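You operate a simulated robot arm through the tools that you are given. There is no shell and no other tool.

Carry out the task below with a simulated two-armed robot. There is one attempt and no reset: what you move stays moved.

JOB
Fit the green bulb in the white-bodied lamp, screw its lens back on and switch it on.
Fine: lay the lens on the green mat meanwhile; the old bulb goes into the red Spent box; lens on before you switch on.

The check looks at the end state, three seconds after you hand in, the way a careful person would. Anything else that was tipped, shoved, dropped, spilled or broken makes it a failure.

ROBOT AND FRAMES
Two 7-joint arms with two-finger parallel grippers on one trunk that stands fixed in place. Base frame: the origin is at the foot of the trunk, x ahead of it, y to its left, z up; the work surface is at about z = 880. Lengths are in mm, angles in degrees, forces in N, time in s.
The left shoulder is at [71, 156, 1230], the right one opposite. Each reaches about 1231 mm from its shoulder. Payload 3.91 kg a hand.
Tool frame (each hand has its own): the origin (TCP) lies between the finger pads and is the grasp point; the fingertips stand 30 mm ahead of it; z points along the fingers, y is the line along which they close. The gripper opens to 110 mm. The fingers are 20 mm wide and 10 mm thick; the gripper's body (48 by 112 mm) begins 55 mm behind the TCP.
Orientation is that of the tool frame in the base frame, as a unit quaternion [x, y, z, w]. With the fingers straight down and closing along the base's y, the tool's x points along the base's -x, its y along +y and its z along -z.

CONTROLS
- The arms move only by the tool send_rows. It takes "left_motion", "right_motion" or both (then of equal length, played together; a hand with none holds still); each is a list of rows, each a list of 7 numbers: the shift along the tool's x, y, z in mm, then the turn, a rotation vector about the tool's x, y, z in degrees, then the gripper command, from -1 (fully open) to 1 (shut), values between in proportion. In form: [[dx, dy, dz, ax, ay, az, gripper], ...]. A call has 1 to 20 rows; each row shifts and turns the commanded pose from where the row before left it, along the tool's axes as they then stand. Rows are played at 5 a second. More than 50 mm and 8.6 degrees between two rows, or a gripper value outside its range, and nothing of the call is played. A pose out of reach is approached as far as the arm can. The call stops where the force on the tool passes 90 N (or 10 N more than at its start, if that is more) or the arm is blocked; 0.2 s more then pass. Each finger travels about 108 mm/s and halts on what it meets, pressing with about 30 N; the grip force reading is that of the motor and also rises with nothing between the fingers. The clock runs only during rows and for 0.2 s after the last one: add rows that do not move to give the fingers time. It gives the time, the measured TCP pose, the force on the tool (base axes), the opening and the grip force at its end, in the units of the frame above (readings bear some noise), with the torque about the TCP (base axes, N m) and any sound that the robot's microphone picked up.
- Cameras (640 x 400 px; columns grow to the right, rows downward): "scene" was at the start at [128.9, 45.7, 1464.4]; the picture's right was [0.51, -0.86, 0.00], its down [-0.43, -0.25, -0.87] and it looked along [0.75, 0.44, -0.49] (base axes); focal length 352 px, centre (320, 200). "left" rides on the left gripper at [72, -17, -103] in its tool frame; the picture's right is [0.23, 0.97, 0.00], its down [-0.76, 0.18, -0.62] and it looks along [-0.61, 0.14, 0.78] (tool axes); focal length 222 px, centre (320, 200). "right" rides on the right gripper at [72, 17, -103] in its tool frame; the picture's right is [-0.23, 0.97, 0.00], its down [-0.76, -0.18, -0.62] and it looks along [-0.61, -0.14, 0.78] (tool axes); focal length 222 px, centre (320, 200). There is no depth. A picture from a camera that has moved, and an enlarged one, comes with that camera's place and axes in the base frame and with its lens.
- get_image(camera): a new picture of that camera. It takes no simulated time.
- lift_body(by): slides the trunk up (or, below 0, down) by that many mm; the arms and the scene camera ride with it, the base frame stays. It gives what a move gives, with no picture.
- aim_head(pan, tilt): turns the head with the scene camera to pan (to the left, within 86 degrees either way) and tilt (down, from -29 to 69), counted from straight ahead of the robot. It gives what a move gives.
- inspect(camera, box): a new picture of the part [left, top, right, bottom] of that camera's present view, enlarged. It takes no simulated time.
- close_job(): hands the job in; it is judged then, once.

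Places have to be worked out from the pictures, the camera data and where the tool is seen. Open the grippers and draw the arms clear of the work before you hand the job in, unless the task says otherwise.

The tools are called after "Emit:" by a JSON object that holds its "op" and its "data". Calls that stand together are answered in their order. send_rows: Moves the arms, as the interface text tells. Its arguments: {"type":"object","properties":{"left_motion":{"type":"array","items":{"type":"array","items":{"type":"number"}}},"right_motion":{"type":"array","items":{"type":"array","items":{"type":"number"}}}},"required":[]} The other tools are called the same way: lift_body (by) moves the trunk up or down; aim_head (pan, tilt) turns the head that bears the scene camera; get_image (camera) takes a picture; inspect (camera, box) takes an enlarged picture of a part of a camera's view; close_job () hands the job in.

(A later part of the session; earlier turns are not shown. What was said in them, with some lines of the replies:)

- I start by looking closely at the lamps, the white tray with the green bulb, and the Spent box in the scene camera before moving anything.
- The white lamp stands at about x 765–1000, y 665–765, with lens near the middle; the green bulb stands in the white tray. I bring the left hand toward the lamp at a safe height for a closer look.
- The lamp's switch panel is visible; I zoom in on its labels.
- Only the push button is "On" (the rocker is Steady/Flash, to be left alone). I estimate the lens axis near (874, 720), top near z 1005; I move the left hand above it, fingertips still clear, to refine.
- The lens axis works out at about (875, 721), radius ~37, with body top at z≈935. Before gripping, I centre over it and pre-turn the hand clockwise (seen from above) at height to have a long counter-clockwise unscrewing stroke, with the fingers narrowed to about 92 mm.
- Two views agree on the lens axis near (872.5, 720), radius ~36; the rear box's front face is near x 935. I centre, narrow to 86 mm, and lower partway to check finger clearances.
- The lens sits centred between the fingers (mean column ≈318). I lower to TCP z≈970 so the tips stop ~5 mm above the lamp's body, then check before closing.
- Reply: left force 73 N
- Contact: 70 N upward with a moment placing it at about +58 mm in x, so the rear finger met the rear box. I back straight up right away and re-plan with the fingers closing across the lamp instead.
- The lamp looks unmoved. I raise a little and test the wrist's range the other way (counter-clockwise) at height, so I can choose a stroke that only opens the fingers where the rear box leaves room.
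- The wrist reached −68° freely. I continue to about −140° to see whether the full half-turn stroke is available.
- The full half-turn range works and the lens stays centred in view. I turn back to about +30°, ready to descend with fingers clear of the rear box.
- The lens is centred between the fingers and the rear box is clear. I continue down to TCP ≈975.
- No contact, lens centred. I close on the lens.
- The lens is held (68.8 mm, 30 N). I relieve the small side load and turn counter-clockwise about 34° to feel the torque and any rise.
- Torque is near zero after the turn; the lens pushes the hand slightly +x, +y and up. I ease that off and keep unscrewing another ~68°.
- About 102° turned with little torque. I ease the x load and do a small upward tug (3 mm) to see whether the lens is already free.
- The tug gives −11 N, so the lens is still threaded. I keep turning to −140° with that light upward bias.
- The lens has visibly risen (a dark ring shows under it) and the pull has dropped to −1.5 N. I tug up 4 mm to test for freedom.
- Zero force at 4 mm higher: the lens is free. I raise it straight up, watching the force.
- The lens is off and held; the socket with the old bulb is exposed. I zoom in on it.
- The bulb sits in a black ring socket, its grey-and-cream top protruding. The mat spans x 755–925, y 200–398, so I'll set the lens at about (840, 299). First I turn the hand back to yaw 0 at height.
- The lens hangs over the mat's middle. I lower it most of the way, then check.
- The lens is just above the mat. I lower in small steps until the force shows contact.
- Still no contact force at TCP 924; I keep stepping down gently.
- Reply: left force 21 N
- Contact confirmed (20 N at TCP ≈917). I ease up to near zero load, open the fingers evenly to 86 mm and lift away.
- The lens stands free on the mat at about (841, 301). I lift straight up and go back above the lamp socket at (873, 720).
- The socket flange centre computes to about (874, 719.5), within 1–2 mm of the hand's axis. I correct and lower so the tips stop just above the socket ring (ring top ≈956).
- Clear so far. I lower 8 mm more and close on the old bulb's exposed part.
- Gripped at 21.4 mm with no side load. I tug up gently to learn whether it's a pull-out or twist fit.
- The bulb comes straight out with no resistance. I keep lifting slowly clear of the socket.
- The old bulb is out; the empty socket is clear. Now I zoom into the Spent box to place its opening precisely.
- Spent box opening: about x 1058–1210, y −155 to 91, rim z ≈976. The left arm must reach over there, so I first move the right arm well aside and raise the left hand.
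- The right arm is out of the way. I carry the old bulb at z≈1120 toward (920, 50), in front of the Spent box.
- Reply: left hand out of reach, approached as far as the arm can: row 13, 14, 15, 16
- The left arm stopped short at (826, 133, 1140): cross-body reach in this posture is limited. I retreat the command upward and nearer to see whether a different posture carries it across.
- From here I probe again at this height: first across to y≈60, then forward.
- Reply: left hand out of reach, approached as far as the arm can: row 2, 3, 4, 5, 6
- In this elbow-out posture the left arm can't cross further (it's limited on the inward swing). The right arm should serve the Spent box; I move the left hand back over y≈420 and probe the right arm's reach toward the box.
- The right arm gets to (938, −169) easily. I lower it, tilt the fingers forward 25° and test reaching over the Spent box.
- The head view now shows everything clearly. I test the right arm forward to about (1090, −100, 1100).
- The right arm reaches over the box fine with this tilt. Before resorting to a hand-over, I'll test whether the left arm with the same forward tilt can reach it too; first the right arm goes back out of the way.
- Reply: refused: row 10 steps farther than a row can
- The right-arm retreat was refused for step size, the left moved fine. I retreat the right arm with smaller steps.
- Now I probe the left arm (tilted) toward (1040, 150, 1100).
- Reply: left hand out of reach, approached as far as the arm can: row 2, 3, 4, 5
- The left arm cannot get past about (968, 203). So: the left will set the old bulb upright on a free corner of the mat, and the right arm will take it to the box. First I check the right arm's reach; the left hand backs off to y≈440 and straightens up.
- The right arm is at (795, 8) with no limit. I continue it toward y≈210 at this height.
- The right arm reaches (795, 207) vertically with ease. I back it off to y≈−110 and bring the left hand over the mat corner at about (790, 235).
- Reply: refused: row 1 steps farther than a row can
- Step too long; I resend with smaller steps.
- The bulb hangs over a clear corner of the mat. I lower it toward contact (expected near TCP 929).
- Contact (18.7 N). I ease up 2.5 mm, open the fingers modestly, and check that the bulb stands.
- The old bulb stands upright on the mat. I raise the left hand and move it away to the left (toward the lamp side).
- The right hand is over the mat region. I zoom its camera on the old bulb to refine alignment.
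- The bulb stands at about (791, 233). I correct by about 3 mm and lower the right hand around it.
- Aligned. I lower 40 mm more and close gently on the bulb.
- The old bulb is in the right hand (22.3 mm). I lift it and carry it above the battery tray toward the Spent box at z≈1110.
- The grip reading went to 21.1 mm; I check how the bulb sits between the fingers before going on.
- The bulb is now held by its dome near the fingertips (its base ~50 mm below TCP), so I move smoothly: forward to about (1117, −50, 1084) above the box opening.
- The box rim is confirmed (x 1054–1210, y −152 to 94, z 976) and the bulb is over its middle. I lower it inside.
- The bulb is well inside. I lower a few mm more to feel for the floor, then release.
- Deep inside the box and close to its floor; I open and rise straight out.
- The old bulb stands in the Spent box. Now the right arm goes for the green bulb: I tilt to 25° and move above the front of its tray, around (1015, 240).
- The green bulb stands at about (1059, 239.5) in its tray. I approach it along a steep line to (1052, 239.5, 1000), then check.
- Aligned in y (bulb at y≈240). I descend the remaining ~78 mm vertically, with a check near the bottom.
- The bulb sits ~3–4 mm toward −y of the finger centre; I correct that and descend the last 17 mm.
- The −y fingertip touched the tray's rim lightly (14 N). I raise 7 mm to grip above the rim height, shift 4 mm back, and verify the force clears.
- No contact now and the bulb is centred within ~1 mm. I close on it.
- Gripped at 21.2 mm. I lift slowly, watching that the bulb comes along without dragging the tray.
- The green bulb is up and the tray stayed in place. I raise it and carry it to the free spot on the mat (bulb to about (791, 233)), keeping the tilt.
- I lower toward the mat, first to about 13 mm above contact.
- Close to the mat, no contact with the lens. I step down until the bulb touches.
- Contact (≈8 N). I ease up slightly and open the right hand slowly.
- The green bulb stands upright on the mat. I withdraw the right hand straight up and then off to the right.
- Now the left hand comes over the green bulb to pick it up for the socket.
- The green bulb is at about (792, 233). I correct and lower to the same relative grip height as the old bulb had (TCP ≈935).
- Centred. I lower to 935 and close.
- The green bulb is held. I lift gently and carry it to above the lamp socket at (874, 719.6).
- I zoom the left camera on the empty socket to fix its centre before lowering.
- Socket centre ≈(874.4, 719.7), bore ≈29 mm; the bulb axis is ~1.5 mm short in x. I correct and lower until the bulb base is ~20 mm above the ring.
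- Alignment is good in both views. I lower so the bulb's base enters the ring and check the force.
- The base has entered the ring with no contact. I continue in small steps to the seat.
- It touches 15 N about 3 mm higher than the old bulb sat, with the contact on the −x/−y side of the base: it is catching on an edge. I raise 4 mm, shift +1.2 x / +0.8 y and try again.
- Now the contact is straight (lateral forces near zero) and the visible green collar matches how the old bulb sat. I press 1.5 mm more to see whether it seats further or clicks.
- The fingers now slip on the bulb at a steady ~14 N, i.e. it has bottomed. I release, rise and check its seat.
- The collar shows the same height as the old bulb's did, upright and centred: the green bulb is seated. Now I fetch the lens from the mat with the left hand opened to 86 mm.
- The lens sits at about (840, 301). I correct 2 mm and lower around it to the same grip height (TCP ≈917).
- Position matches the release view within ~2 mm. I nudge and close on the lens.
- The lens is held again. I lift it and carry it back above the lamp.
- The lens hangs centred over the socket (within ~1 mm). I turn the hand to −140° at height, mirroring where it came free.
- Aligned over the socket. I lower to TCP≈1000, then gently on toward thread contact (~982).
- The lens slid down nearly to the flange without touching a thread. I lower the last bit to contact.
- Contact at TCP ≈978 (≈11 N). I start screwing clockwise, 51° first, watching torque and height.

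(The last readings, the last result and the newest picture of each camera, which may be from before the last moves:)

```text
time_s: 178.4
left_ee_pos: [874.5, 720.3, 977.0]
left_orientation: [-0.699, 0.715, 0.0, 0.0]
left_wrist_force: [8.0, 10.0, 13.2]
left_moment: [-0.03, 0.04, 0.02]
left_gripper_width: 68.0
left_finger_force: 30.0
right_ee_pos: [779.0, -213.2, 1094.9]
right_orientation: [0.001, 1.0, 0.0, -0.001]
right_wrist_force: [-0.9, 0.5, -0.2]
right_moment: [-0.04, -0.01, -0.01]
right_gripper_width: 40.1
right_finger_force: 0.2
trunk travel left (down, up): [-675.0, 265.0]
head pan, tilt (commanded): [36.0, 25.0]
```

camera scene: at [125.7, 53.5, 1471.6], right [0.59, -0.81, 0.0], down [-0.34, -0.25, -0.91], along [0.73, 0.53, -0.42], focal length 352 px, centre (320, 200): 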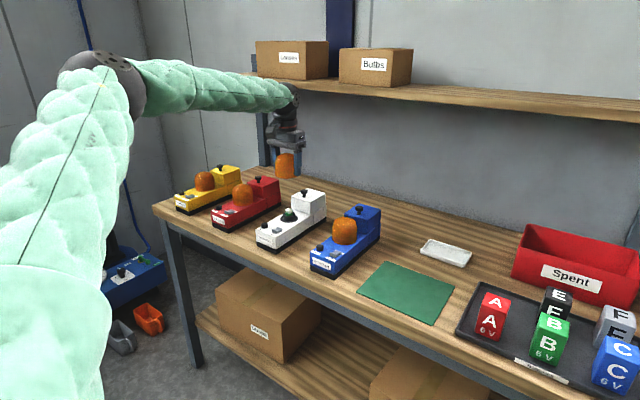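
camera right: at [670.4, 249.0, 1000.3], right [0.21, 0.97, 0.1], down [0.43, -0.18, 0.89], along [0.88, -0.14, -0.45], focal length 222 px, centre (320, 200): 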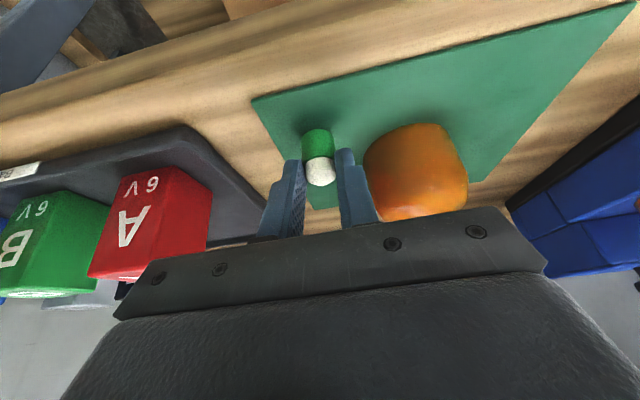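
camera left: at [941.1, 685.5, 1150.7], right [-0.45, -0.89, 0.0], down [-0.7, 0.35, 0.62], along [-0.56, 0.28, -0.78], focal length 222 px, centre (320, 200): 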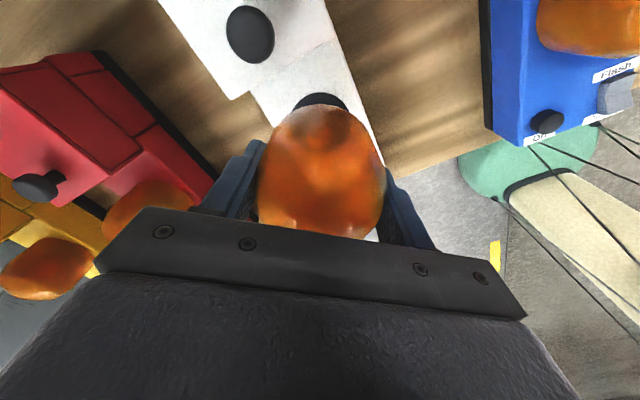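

Small side load (8, 10 N) at −89°; I relieve it by ~1.2 mm and keep screwing clockwise another 68°.

Emit:
{"op": "send_rows", "data": {"left_motion": [[-1.2, -1.2, 0, 0, 0, 0, 1], [0, 0, 0, 0, 0, 8.5, 1], [0, 0, 0, 0, 0, 8.5, 1], [0, 0, 0, 0, 0, 8.5, 1], [0, 0, 0, 0, 0, 8.5, 1], [0, 0, 0, 0, 0, 8.5, 1], [0, 0, 0, 0, 0, 8.5, 1], [0, 0, 0, 0, 0, 8.5, 1], [0, 0, 0, 0, 0, 8.5, 1], [0, 0, 0, 0, 0, 0, 1]]}}

Emit:
{"op": "inspect", "data": {"camera": "scene", "box": [260, 160, 330, 240]}}

```text
time_s: 180.6
left_ee_pos: [875.4, 721.2, 975.4]
left_orientation: [-0.182, 0.983, 0.0, -0.001]
left_wrist_force: [-1.9, 3.4, 3.0]
left_moment: [0.33, 0.07, 0.78]
left_gripper_width: 68.3
left_finger_force: 30.0
right_ee_pos: [779.4, -211.3, 1094.7]
right_orientation: [0.0, 1.0, 0.001, 0.0]
right_wrist_force: [-0.1, 0.5, 0.1]
right_moment: [0.01, 0.02, 0.01]
right_gripper_width: 40.2
right_finger_force: 0.1
trunk travel left (down, up): [-675.0, 265.0]
head pan, tilt (commanded): [36.0, 25.0]
```

```text
5.00 times, centred on (295, 200) of scene
camera zoom: at [125.1, 54.0, 1471.7], right [0.59, -0.81, 0.0], down [-0.34, -0.25, -0.91], along [0.73, 0.53, -0.42], focal length 1759 px, centre (445, 200)
```

zoom: 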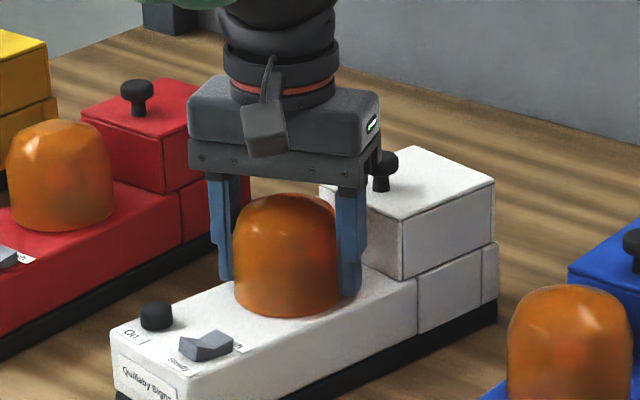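

The lens is down at TCP 975.4 and the torque rose to 0.78 N·m — it is tight; the lamp body itself has begun to swivel slightly with it. I stop here, open the fingers and rise to inspect.

Emit:
{"op": "send_rows", "data": {"left_motion": [[0, 0, 0, 0, 0, -1.5, 1], [0, 0, 0, 0, 0, 0, 0.1], [0, 0, 0, 0, 0, 0, -0.4], [0, 0, 0, 0, 0, 0, -0.5], [0, 0, 0, 0, 0, 0, -0.5]]}}

Emit:
{"op": "send_rows", "data": {"left_motion": [[0, 0, -10, 0, 0, 0, -0.5], [0, 0, -20, 0, 0, 0, -0.5], [0, 0, -30, 0, 0, 0, -0.5], [0, 0, -30, 0, 0, 0, -0.5], [0, 0, -30, 0, 0, 0, -0.5], [0, 0, 0, 0, 0, 7, -0.5], [0, 0, 0, 0, 0, 7, -0.5], [0, 0, 0, 0, 0, 8.5, -0.5], [0, 0, 0, 0, 0, 0, -0.5]]}}

Emit:
{"op": "get_image", "data": {"camera": "left"}}

Emit:
{"op": "inspect", "data": {"camera": "scene", "box": [230, 150, 350, 260]}}

```text
time_s: 181.8
left_ee_pos: [876.4, 721.4, 975.5]
left_orientation: [-0.195, 0.981, 0.0, 0.0]
left_wrist_force: [0.6, -0.7, 0.1]
left_moment: [0.03, 0.0, -0.03]
left_gripper_width: 82.2
left_finger_force: 0.1
right_ee_pos: [779.7, -213.3, 1094.8]
right_orientation: [0.0, 1.0, 0.0, 0.0]
right_wrist_force: [-0.1, 0.7, 0.5]
right_moment: [0.0, -0.03, 0.04]
right_gripper_width: 40.4
right_finger_force: 0.0
trunk travel left (down, up): [-675.0, 265.0]
head pan, tilt (commanded): [36.0, 25.0]
```

```text
time_s: 183.8
left_ee_pos: [876.4, 721.7, 1095.4]
left_orientation: [0.002, 1.0, -0.001, 0.0]
left_wrist_force: [-0.4, 0.3, 0.7]
left_moment: [-0.01, 0.05, 0.0]
left_gripper_width: 82.3
left_finger_force: 0.1
right_ee_pos: [779.6, -212.5, 1093.7]
right_orientation: [0.0, 1.0, 0.0, 0.0]
right_wrist_force: [-0.4, -0.5, 0.0]
right_moment: [0.05, -0.01, 0.02]
right_gripper_width: 40.3
right_finger_force: 0.1
trunk travel left (down, up): [-675.0, 265.0]
head pan, tilt (commanded): [36.0, 25.0]
```

```text
taken
camera left: at [803.6, 704.5, 1199.9], right [-0.23, 0.97, 0.0], down [0.76, 0.18, 0.62], along [0.61, 0.14, -0.78], focal length 222 px, centre (320, 200)
```

left: 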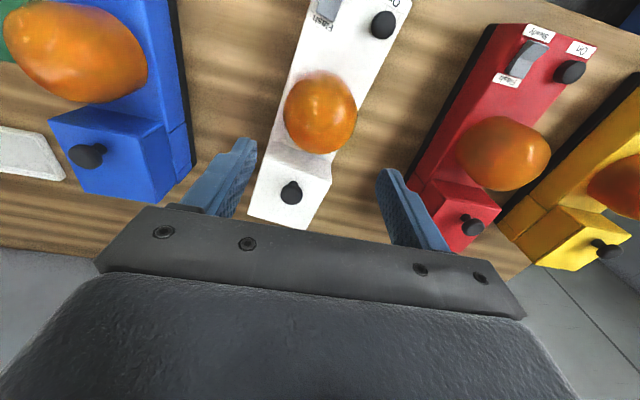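

```text
3.64 times, centred on (290, 205) of scene
camera zoom: at [125.8, 53.7, 1471.6], right [0.59, -0.81, 0.0], down [-0.34, -0.25, -0.91], along [0.73, 0.53, -0.42], focal length 1280 px, centre (429, 182)
```

zoom: 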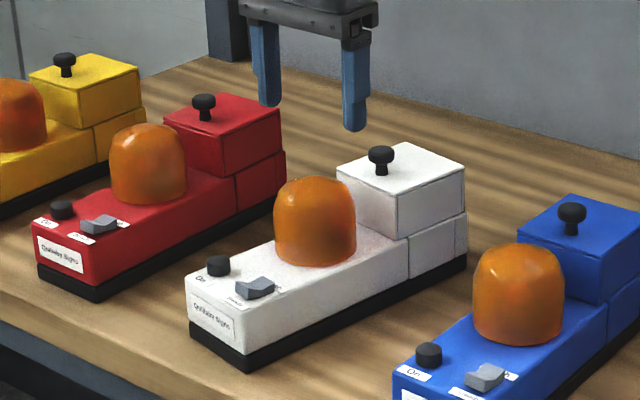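

The lens is seated; the lamp swivelled roughly 8° about its lens but stands clear. The "On" button is now at about (794, 760), top ≈950. I close the fingers to use them as a pusher and move above it.

Emit:
{"op": "send_rows", "data": {"left_motion": [[0, 0, -10, 0, 0, 0, 0.2], [20, 10, 0, 0, 0, 0, 0.6], [30, 14, 0, 0, 0, 0, 1], [30, 14, 0, 0, 0, 0, 1], [2, 1, 20, 0, 0, 0, 1], [0, 0, 30, 0, 0, 0, 1], [0, 0, 0, 0, 0, 0, 1]]}}

Emit:
{"op": "get_image", "data": {"camera": "left"}}

Emit:
{"op": "inspect", "data": {"camera": "scene", "box": [230, 150, 350, 260]}}

```text
time_s: 185.4
left_ee_pos: [793.3, 760.5, 1056.5]
left_orientation: [0.0, 1.0, 0.0, -0.001]
left_wrist_force: [0.5, -0.2, -0.7]
left_moment: [0.01, 0.02, 0.0]
left_gripper_width: 0.1
left_finger_force: 30.0
right_ee_pos: [779.2, -211.6, 1093.9]
right_orientation: [0.001, 1.0, -0.001, 0.0]
right_wrist_force: [-0.1, -0.6, -0.5]
right_moment: [0.04, 0.0, -0.01]
right_gripper_width: 40.1
right_finger_force: 0.1
trunk travel left (down, up): [-675.0, 265.0]
head pan, tilt (commanded): [36.0, 25.0]
```

```text
taken
camera left: at [720.5, 743.4, 1159.9], right [-0.23, 0.97, 0.0], down [0.76, 0.18, 0.62], along [0.61, 0.14, -0.78], focal length 222 px, centre (320, 200)
```

left: 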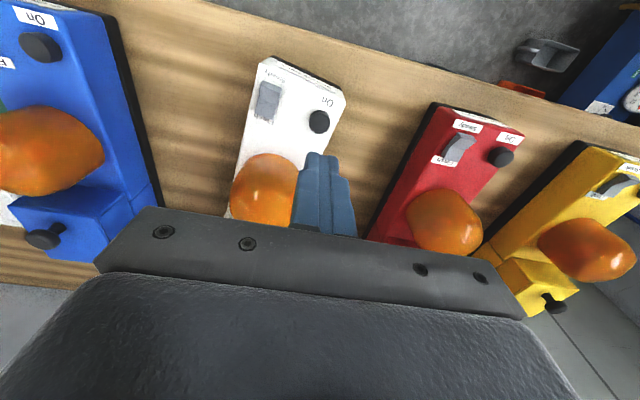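

```text
3.64 times, centred on (290, 205) of scene
camera zoom: at [125.0, 53.2, 1471.8], right [0.59, -0.81, 0.0], down [-0.34, -0.25, -0.91], along [0.73, 0.53, -0.42], focal length 1280 px, centre (429, 182)
```

zoom: 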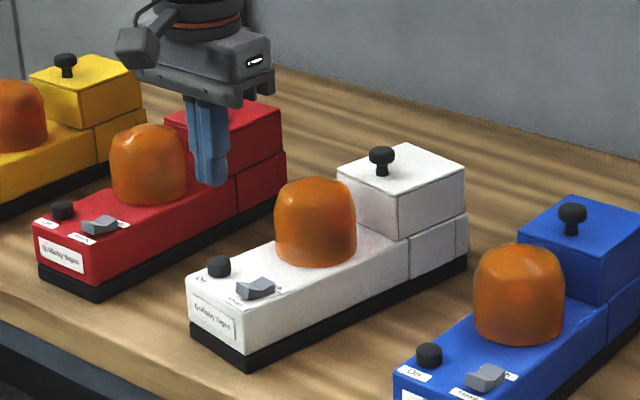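

Emit:
{"op": "inspect", "data": {"camera": "left", "box": [240, 50, 370, 160]}}

```text
3.64 times, centred on (305, 105) of left
camera zoom: at [720.5, 743.4, 1159.9], right [-0.23, 0.97, 0.0], down [0.76, 0.18, 0.62], along [0.61, 0.14, -0.78], focal length 808 px, centre (374, 546)
```

zoom: 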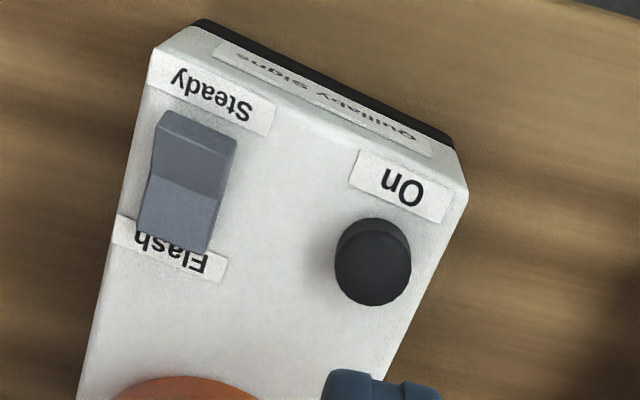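

Button centre refined to about (795, 760.5). I shift 2 mm and lower the closed tips to just above it.

Emit:
{"op": "send_rows", "data": {"left_motion": [[-2, 0, 20, 0, 0, 0, 1], [0, 0, 25, 0, 0, 0, 1], [0, 0, 18, 0, 0, 0, 1], [0, 0, 5, 0, 0, 0, 1], [0, 0, 0, 0, 0, 0, 1]]}}

Emit:
{"op": "get_image", "data": {"camera": "left"}}

Emit:
{"op": "inspect", "data": {"camera": "scene", "box": [255, 180, 325, 250]}}

```text
time_s: 186.6
left_ee_pos: [796.2, 759.8, 987.0]
left_orientation: [0.0, 1.0, 0.0, 0.0]
left_wrist_force: [0.5, -0.1, 0.7]
left_moment: [-0.03, 0.01, -0.02]
left_gripper_width: 0.0
left_finger_force: 29.8
right_ee_pos: [779.3, -211.7, 1094.5]
right_orientation: [0.0, 1.0, 0.0, 0.001]
right_wrist_force: [-0.3, 0.7, 0.0]
right_moment: [-0.01, 0.01, 0.0]
right_gripper_width: 40.4
right_finger_force: 0.3
trunk travel left (down, up): [-675.0, 265.0]
head pan, tilt (commanded): [36.0, 25.0]
```

```text
taken
camera left: at [723.0, 743.2, 1091.5], right [-0.23, 0.97, 0.0], down [0.76, 0.18, 0.62], along [0.61, 0.14, -0.78], focal length 222 px, centre (320, 200)
```

left: 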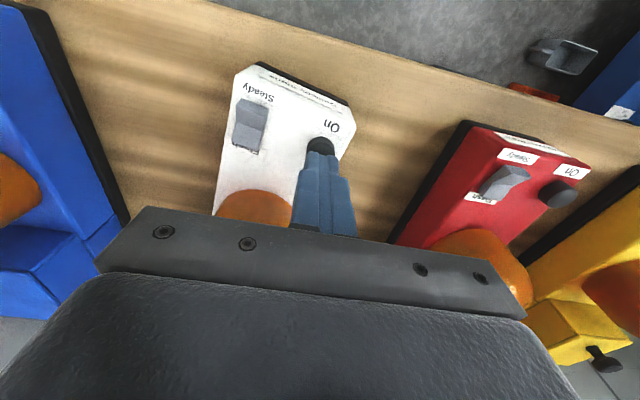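

```text
5.71 times, centred on (290, 215) of scene
camera zoom: at [125.6, 53.6, 1471.7], right [0.59, -0.81, 0.0], down [-0.34, -0.25, -0.91], along [0.73, 0.53, -0.42], focal length 2011 px, centre (491, 114)
```

zoom: 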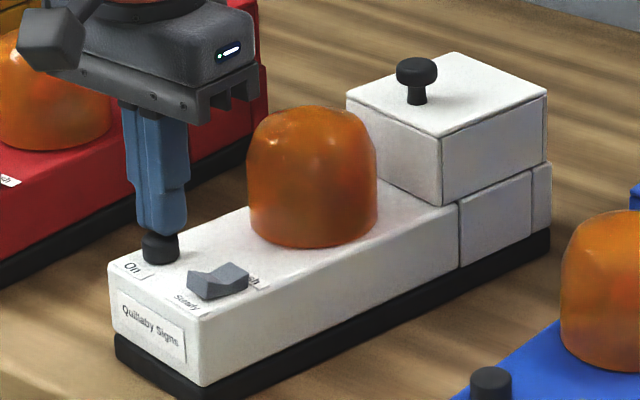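

The tips are right above the button. I press down in small steps, watching force and the lens for light.

Emit:
{"op": "send_rows", "data": {"left_motion": [[0, 0, 3, 0, 0, 0, 1], [0, 0, 2, 0, 0, 0, 1], [0, 0, 0, 0, 0, 0, 1]]}}

Emit:
{"op": "send_rows", "data": {"left_motion": [[0, 0, 2, 0, 0, 0, 1], [0, 0, 0, 0, 0, 0, 1]]}}

```text
time_s: 187.4
left_ee_pos: [796.5, 759.8, 982.0]
left_orientation: [0.0, 1.0, 0.001, 0.0]
left_wrist_force: [-0.1, 0.7, 1.6]
left_moment: [0.0, -0.03, 0.03]
left_gripper_width: 0.0
left_finger_force: 30.1
right_ee_pos: [779.5, -210.5, 1095.1]
right_orientation: [0.001, 1.0, 0.0, 0.0]
right_wrist_force: [-0.7, 0.9, -0.3]
right_moment: [-0.02, -0.02, 0.01]
right_gripper_width: 40.3
right_finger_force: 0.1
trunk travel left (down, up): [-675.0, 265.0]
head pan, tilt (commanded): [36.0, 25.0]
```

```text
time_s: 188.0
left_ee_pos: [794.4, 760.1, 982.1]
left_orientation: [0.0, 1.0, 0.0, 0.0]
left_wrist_force: [0.3, 1.2, 3.3]
left_moment: [0.01, 0.01, 0.03]
left_gripper_width: 0.1
left_finger_force: 29.9
right_ee_pos: [779.0, -211.5, 1095.3]
right_orientation: [0.0, 1.0, 0.0, 0.0]
right_wrist_force: [-0.9, 0.4, -0.4]
right_moment: [0.02, -0.03, 0.01]
right_gripper_width: 40.2
right_finger_force: 0.1
trunk travel left (down, up): [-675.0, 265.0]
head pan, tilt (commanded): [36.0, 25.0]
heard: click
```

A click was heard. I look at the lamp.

Emit:
{"op": "inspect", "data": {"camera": "scene", "box": [255, 180, 325, 250]}}

Emit:
{"op": "get_image", "data": {"camera": "left"}}

```text
5.71 times, centred on (290, 215) of scene
camera zoom: at [125.3, 53.4, 1471.7], right [0.59, -0.81, 0.0], down [-0.34, -0.25, -0.91], along [0.73, 0.53, -0.42], focal length 2011 px, centre (491, 114)
```

zoom: 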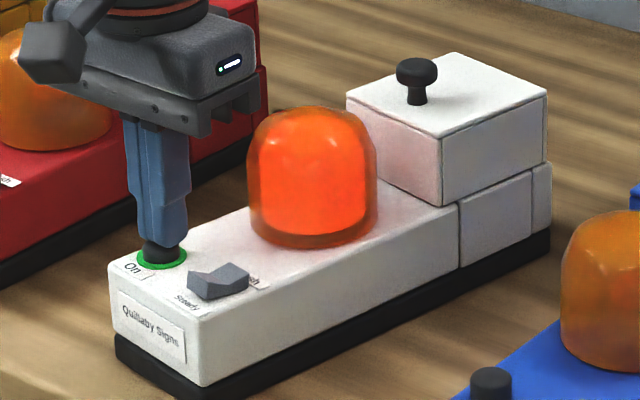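

```text
taken
camera left: at [722.8, 742.9, 1084.9], right [-0.23, 0.97, 0.0], down [0.76, 0.18, 0.62], along [0.61, 0.14, -0.78], focal length 222 px, centre (320, 200)
```

left: 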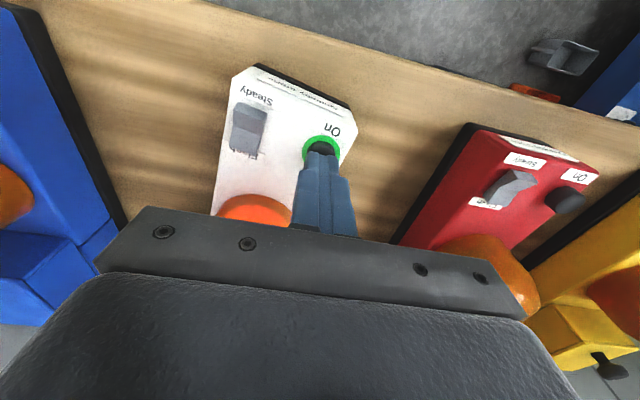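

The lamp lights: lens glowing and a green ring round the button. I lift straight off and verify it stays on.

Emit:
{"op": "send_rows", "data": {"left_motion": [[0, 0, -10, 0, 0, 0, 1], [0, 0, -25, 0, 0, 0, 1], [0, 0, -40, 0, 0, 0, 1], [0, 0, -40, 0, 0, 0, 1], [0, 0, -40, 0, 0, 0, 1], [0, 0, 0, 0, 0, 0, 1]]}}

Emit:
{"op": "get_image", "data": {"camera": "scene"}}

Emit:
{"op": "inspect", "data": {"camera": "scene", "box": [230, 160, 350, 260]}}

Emit:
{"op": "get_image", "data": {"camera": "left"}}

```text
time_s: 189.4
left_ee_pos: [795.5, 761.6, 1134.9]
left_orientation: [0.001, 1.0, 0.0, -0.001]
left_wrist_force: [-0.3, 0.2, 0.1]
left_moment: [-0.01, 0.0, 0.03]
left_gripper_width: 0.0
left_finger_force: 30.6
right_ee_pos: [780.5, -212.2, 1093.8]
right_orientation: [0.0, 1.0, -0.001, -0.002]
right_wrist_force: [0.5, 0.0, -1.0]
right_moment: [-0.02, 0.01, -0.01]
right_gripper_width: 40.2
right_finger_force: 0.0
trunk travel left (down, up): [-675.0, 265.0]
head pan, tilt (commanded): [36.0, 25.0]
```

```text
taken
camera scene: at [126.2, 54.2, 1471.5], right [0.59, -0.81, 0.0], down [-0.34, -0.25, -0.91], along [0.73, 0.53, -0.42], focal length 352 px, centre (320, 200)
```

scene: 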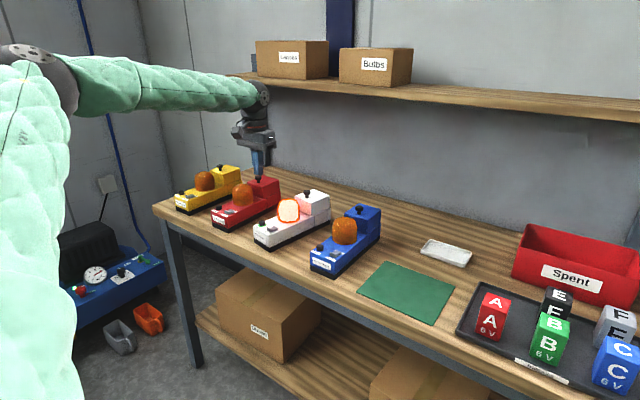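

```text
4.00 times, centred on (290, 210) of scene
camera zoom: at [126.2, 54.2, 1471.5], right [0.59, -0.81, 0.0], down [-0.34, -0.25, -0.91], along [0.73, 0.53, -0.42], focal length 1407 px, centre (440, 160)
```

zoom: 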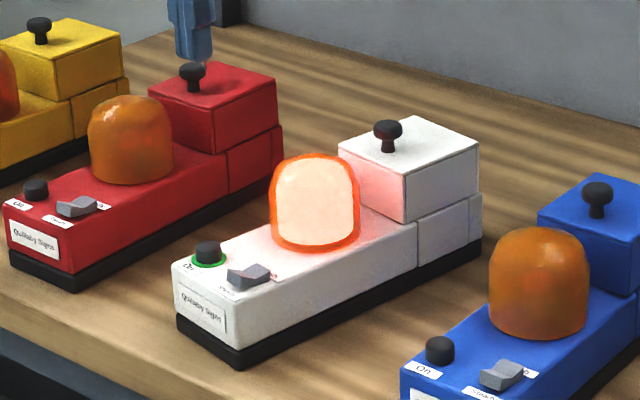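

```text
taken
camera left: at [723.8, 744.9, 1239.8], right [-0.23, 0.97, 0.0], down [0.76, 0.18, 0.62], along [0.61, 0.14, -0.78], focal length 222 px, centre (320, 200)
```

left: 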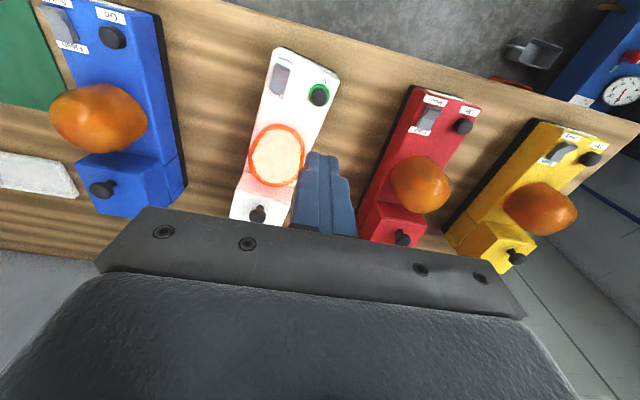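

The lamp stays lit. I now open both grippers and draw both arms back clear of the bench.

Emit:
{"op": "send_rows", "data": {"left_motion": [[10, 0, -35, 0, 0, 0, 0], [25, -10, -35, 0, 0, 0, -1], [35, -10, -30, 0, 0, 0, -1], [35, -10, -30, 0, 0, 0, -1], [35, -10, -30, 0, 0, 0, -1], [40, -15, -10, 0, 0, 0, -1], [40, -15, 0, 0, 0, 0, -1], [40, -15, 0, 0, 0, 0, -1], [40, -15, 0, 0, 0, 0, -1], [0, 0, 0, 0, 0, 0, -1]], "right_motion": [[15, 0, -35, 0, 0, 0, 0], [25, 0, -35, 0, 0, 0, -1], [25, 0, -35, 0, 0, 0, -1], [30, 0, -35, 0, 0, 0, -1], [30, 0, -30, 0, 0, 0, -1], [30, 0, 0, 0, 0, 0, -1], [30, 0, 0, 0, 0, 0, -1], [30, 0, 0, 0, 0, 0, -1], [30, 0, 0, 0, 0, 0, -1], [0, 0, 0, 0, 0, 0, -1]]}}

Emit:
{"op": "get_image", "data": {"camera": "scene"}}

Emit:
{"op": "inspect", "data": {"camera": "scene", "box": [230, 160, 350, 260]}}

Emit:
{"op": "inspect", "data": {"camera": "scene", "box": [400, 210, 640, 400]}}

```text
time_s: 191.6
left_ee_pos: [491.5, 656.9, 1307.5]
left_orientation: [0.002, 1.0, 0.001, 0.0]
left_wrist_force: [-0.3, 0.0, 0.7]
left_moment: [0.03, -0.05, -0.03]
left_gripper_width: 109.9
left_finger_force: 0.1
right_ee_pos: [530.7, -215.5, 1265.6]
right_orientation: [0.001, 1.0, 0.001, 0.0]
right_wrist_force: [-0.9, -0.3, 0.3]
right_moment: [0.04, 0.0, -0.02]
right_gripper_width: 110.3
right_finger_force: 0.0
trunk travel left (down, up): [-675.0, 265.0]
head pan, tilt (commanded): [36.0, 25.0]
```

```text
taken
camera scene: at [121.8, 51.0, 1472.2], right [0.59, -0.81, 0.0], down [-0.34, -0.25, -0.91], along [0.73, 0.53, -0.42], focal length 352 px, centre (320, 200)
```

scene: 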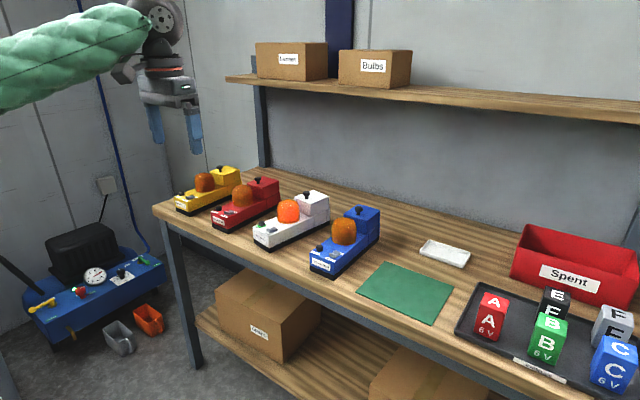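

```text
4.00 times, centred on (290, 210) of scene
camera zoom: at [121.8, 51.0, 1472.2], right [0.59, -0.81, 0.0], down [-0.34, -0.25, -0.91], along [0.73, 0.53, -0.42], focal length 1407 px, centre (440, 160)
```

zoom: 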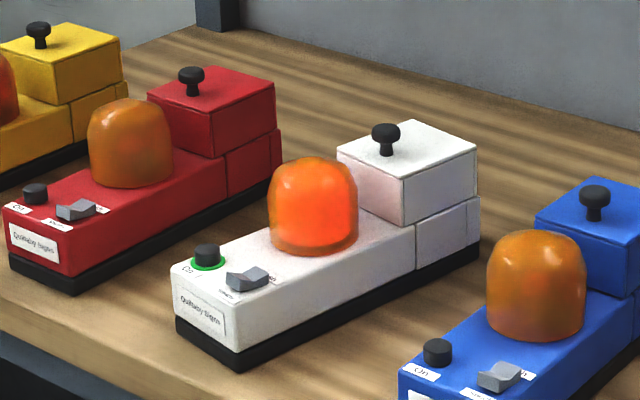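

```text
2.11 times, centred on (520, 305) of scene
camera zoom: at [121.8, 51.0, 1472.2], right [0.59, -0.81, 0.0], down [-0.34, -0.25, -0.91], along [0.73, 0.53, -0.42], focal length 741 px, centre (-101, -21)
```

zoom: 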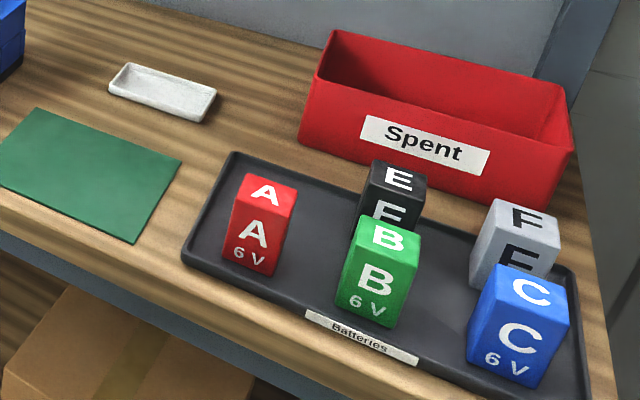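

The lamp's brightness differs between pictures, so I wait a little and look again to make sure it is flashing rather than failing.

Emit:
{"op": "send_rows", "data": {"left_motion": [[0, 0, 0, 0, 0, 0, -1], [0, 0, 0, 0, 0, 0, -1]]}}

Emit:
{"op": "inspect", "data": {"camera": "scene", "box": [250, 180, 330, 250]}}

Emit:
{"op": "send_rows", "data": {"left_motion": [[0, 0, 0, 0, 0, 0, -1], [0, 0, 0, 0, 0, 0, -1]]}}

Emit:
{"op": "inspect", "data": {"camera": "scene", "box": [250, 180, 330, 250]}}

Emit:
{"op": "send_rows", "data": {"left_motion": [[0, 0, 0, 0, 0, 0, -1], [0, 0, 0, 0, 0, 0, -1], [0, 0, 0, 0, 0, 0, -1], [0, 0, 0, 0, 0, 0, -1]]}}

Emit:
{"op": "inspect", "data": {"camera": "scene", "box": [250, 180, 330, 250]}}

```text
time_s: 192.2
left_ee_pos: [494.2, 660.8, 1305.7]
left_orientation: [0.0, 1.0, 0.001, 0.0]
left_wrist_force: [-0.3, -0.1, 0.2]
left_moment: [0.04, 0.0, -0.01]
left_gripper_width: 110.0
left_finger_force: 0.0
right_ee_pos: [534.1, -211.7, 1265.0]
right_orientation: [0.0, 1.0, -0.001, 0.0]
right_wrist_force: [0.0, 0.4, 0.0]
right_moment: [0.02, -0.02, -0.01]
right_gripper_width: 110.1
right_finger_force: 0.0
trunk travel left (down, up): [-675.0, 265.0]
head pan, tilt (commanded): [36.0, 25.0]
```

```text
5.71 times, centred on (290, 215) of scene
camera zoom: at [125.0, 53.7, 1471.7], right [0.59, -0.81, 0.0], down [-0.34, -0.25, -0.91], along [0.73, 0.53, -0.42], focal length 2011 px, centre (491, 114)
```

zoom: 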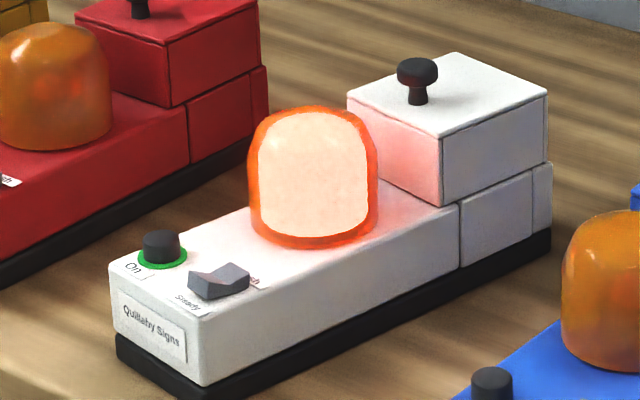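

```text
time_s: 192.8
left_ee_pos: [495.1, 660.2, 1306.2]
left_orientation: [0.0, 1.0, 0.001, 0.0]
left_wrist_force: [-0.2, -0.4, 0.5]
left_moment: [0.0, 0.01, 0.01]
left_gripper_width: 109.9
left_finger_force: 0.1
right_ee_pos: [534.6, -212.5, 1264.7]
right_orientation: [0.0, 1.0, 0.0, 0.001]
right_wrist_force: [-0.2, 0.8, -0.5]
right_moment: [0.0, 0.02, 0.01]
right_gripper_width: 109.8
right_finger_force: 0.1
trunk travel left (down, up): [-675.0, 265.0]
head pan, tilt (commanded): [36.0, 25.0]
```

```text
5.71 times, centred on (290, 215) of scene
camera zoom: at [125.7, 54.0, 1471.6], right [0.59, -0.81, 0.0], down [-0.34, -0.25, -0.91], along [0.73, 0.53, -0.42], focal length 2011 px, centre (491, 114)
```

zoom: 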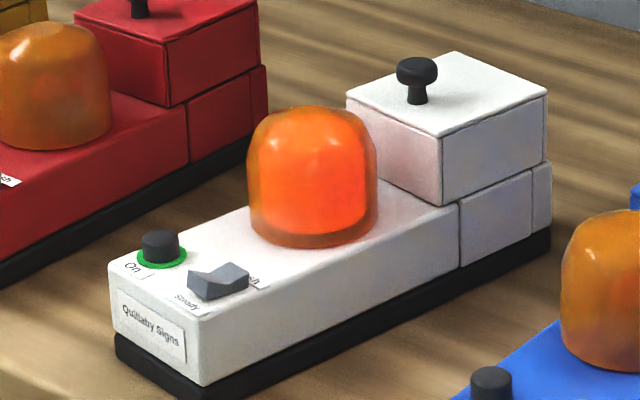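

```text
time_s: 193.8
left_ee_pos: [494.3, 660.3, 1306.2]
left_orientation: [0.0, 1.0, -0.001, 0.001]
left_wrist_force: [-0.1, 1.2, 0.1]
left_moment: [-0.02, -0.01, 0.0]
left_gripper_width: 110.0
left_finger_force: 0.1
right_ee_pos: [533.7, -211.6, 1263.1]
right_orientation: [0.001, 1.0, 0.0, 0.0]
right_wrist_force: [-0.2, -0.6, -0.1]
right_moment: [-0.03, -0.01, 0.02]
right_gripper_width: 110.0
right_finger_force: 0.0
trunk travel left (down, up): [-675.0, 265.0]
head pan, tilt (commanded): [36.0, 25.0]
```

```text
5.71 times, centred on (290, 215) of scene
camera zoom: at [125.4, 53.7, 1471.7], right [0.59, -0.81, 0.0], down [-0.34, -0.25, -0.91], along [0.73, 0.53, -0.42], focal length 2011 px, centre (491, 114)
```

zoom: 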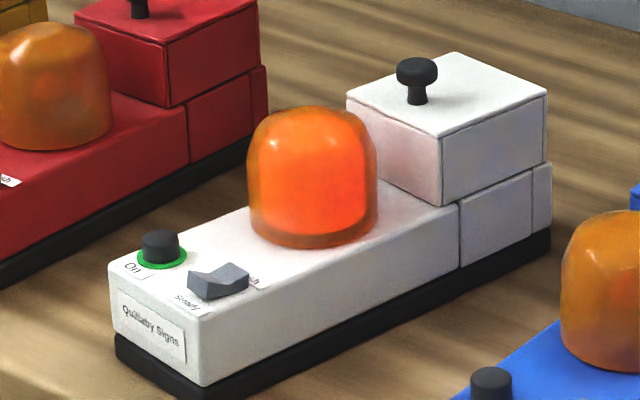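

The lamp is on and flashing as its rocker was preset. The lens is flush, the old bulb is in the Spent box, nothing else was disturbed, and both arms are clear with open grippers. I hand in.

Emit:
{"op": "close_job", "data": {}}

```text
The job is handed in.
```

The green bulb is fitted in the white lamp, its lens is screwed back on, and the lamp is switched on. It lit with a click and a green ring around the On button. It flashes rather than burning steadily; I left the Steady/Flash rocker as it was.

- **Old bulb:** it is in the red Spent box. The left arm could not reach that far across, so I stood the old bulb briefly on a free corner of the green mat and the right arm carried it over. The green bulb went the other way by the same route.
- **Lens:** it sat on the mat in the meantime and went back on before I switched on.
- **White lamp turned:** it swivelled roughly 8–9° clockwise, seen from above, as the lens came tight. I left it that way; it stands clear of the other lamps.
- **Light contacts:** early on, one finger pressed on the white lamp's rear box with about 70 N, and later a fingertip touched the bulb tray's rim with about 14 N. I saw no movement or damage from either.

Both grippers are open and the arms are drawn back from the bench. Nothing else on it looked disturbed in the last pictures.
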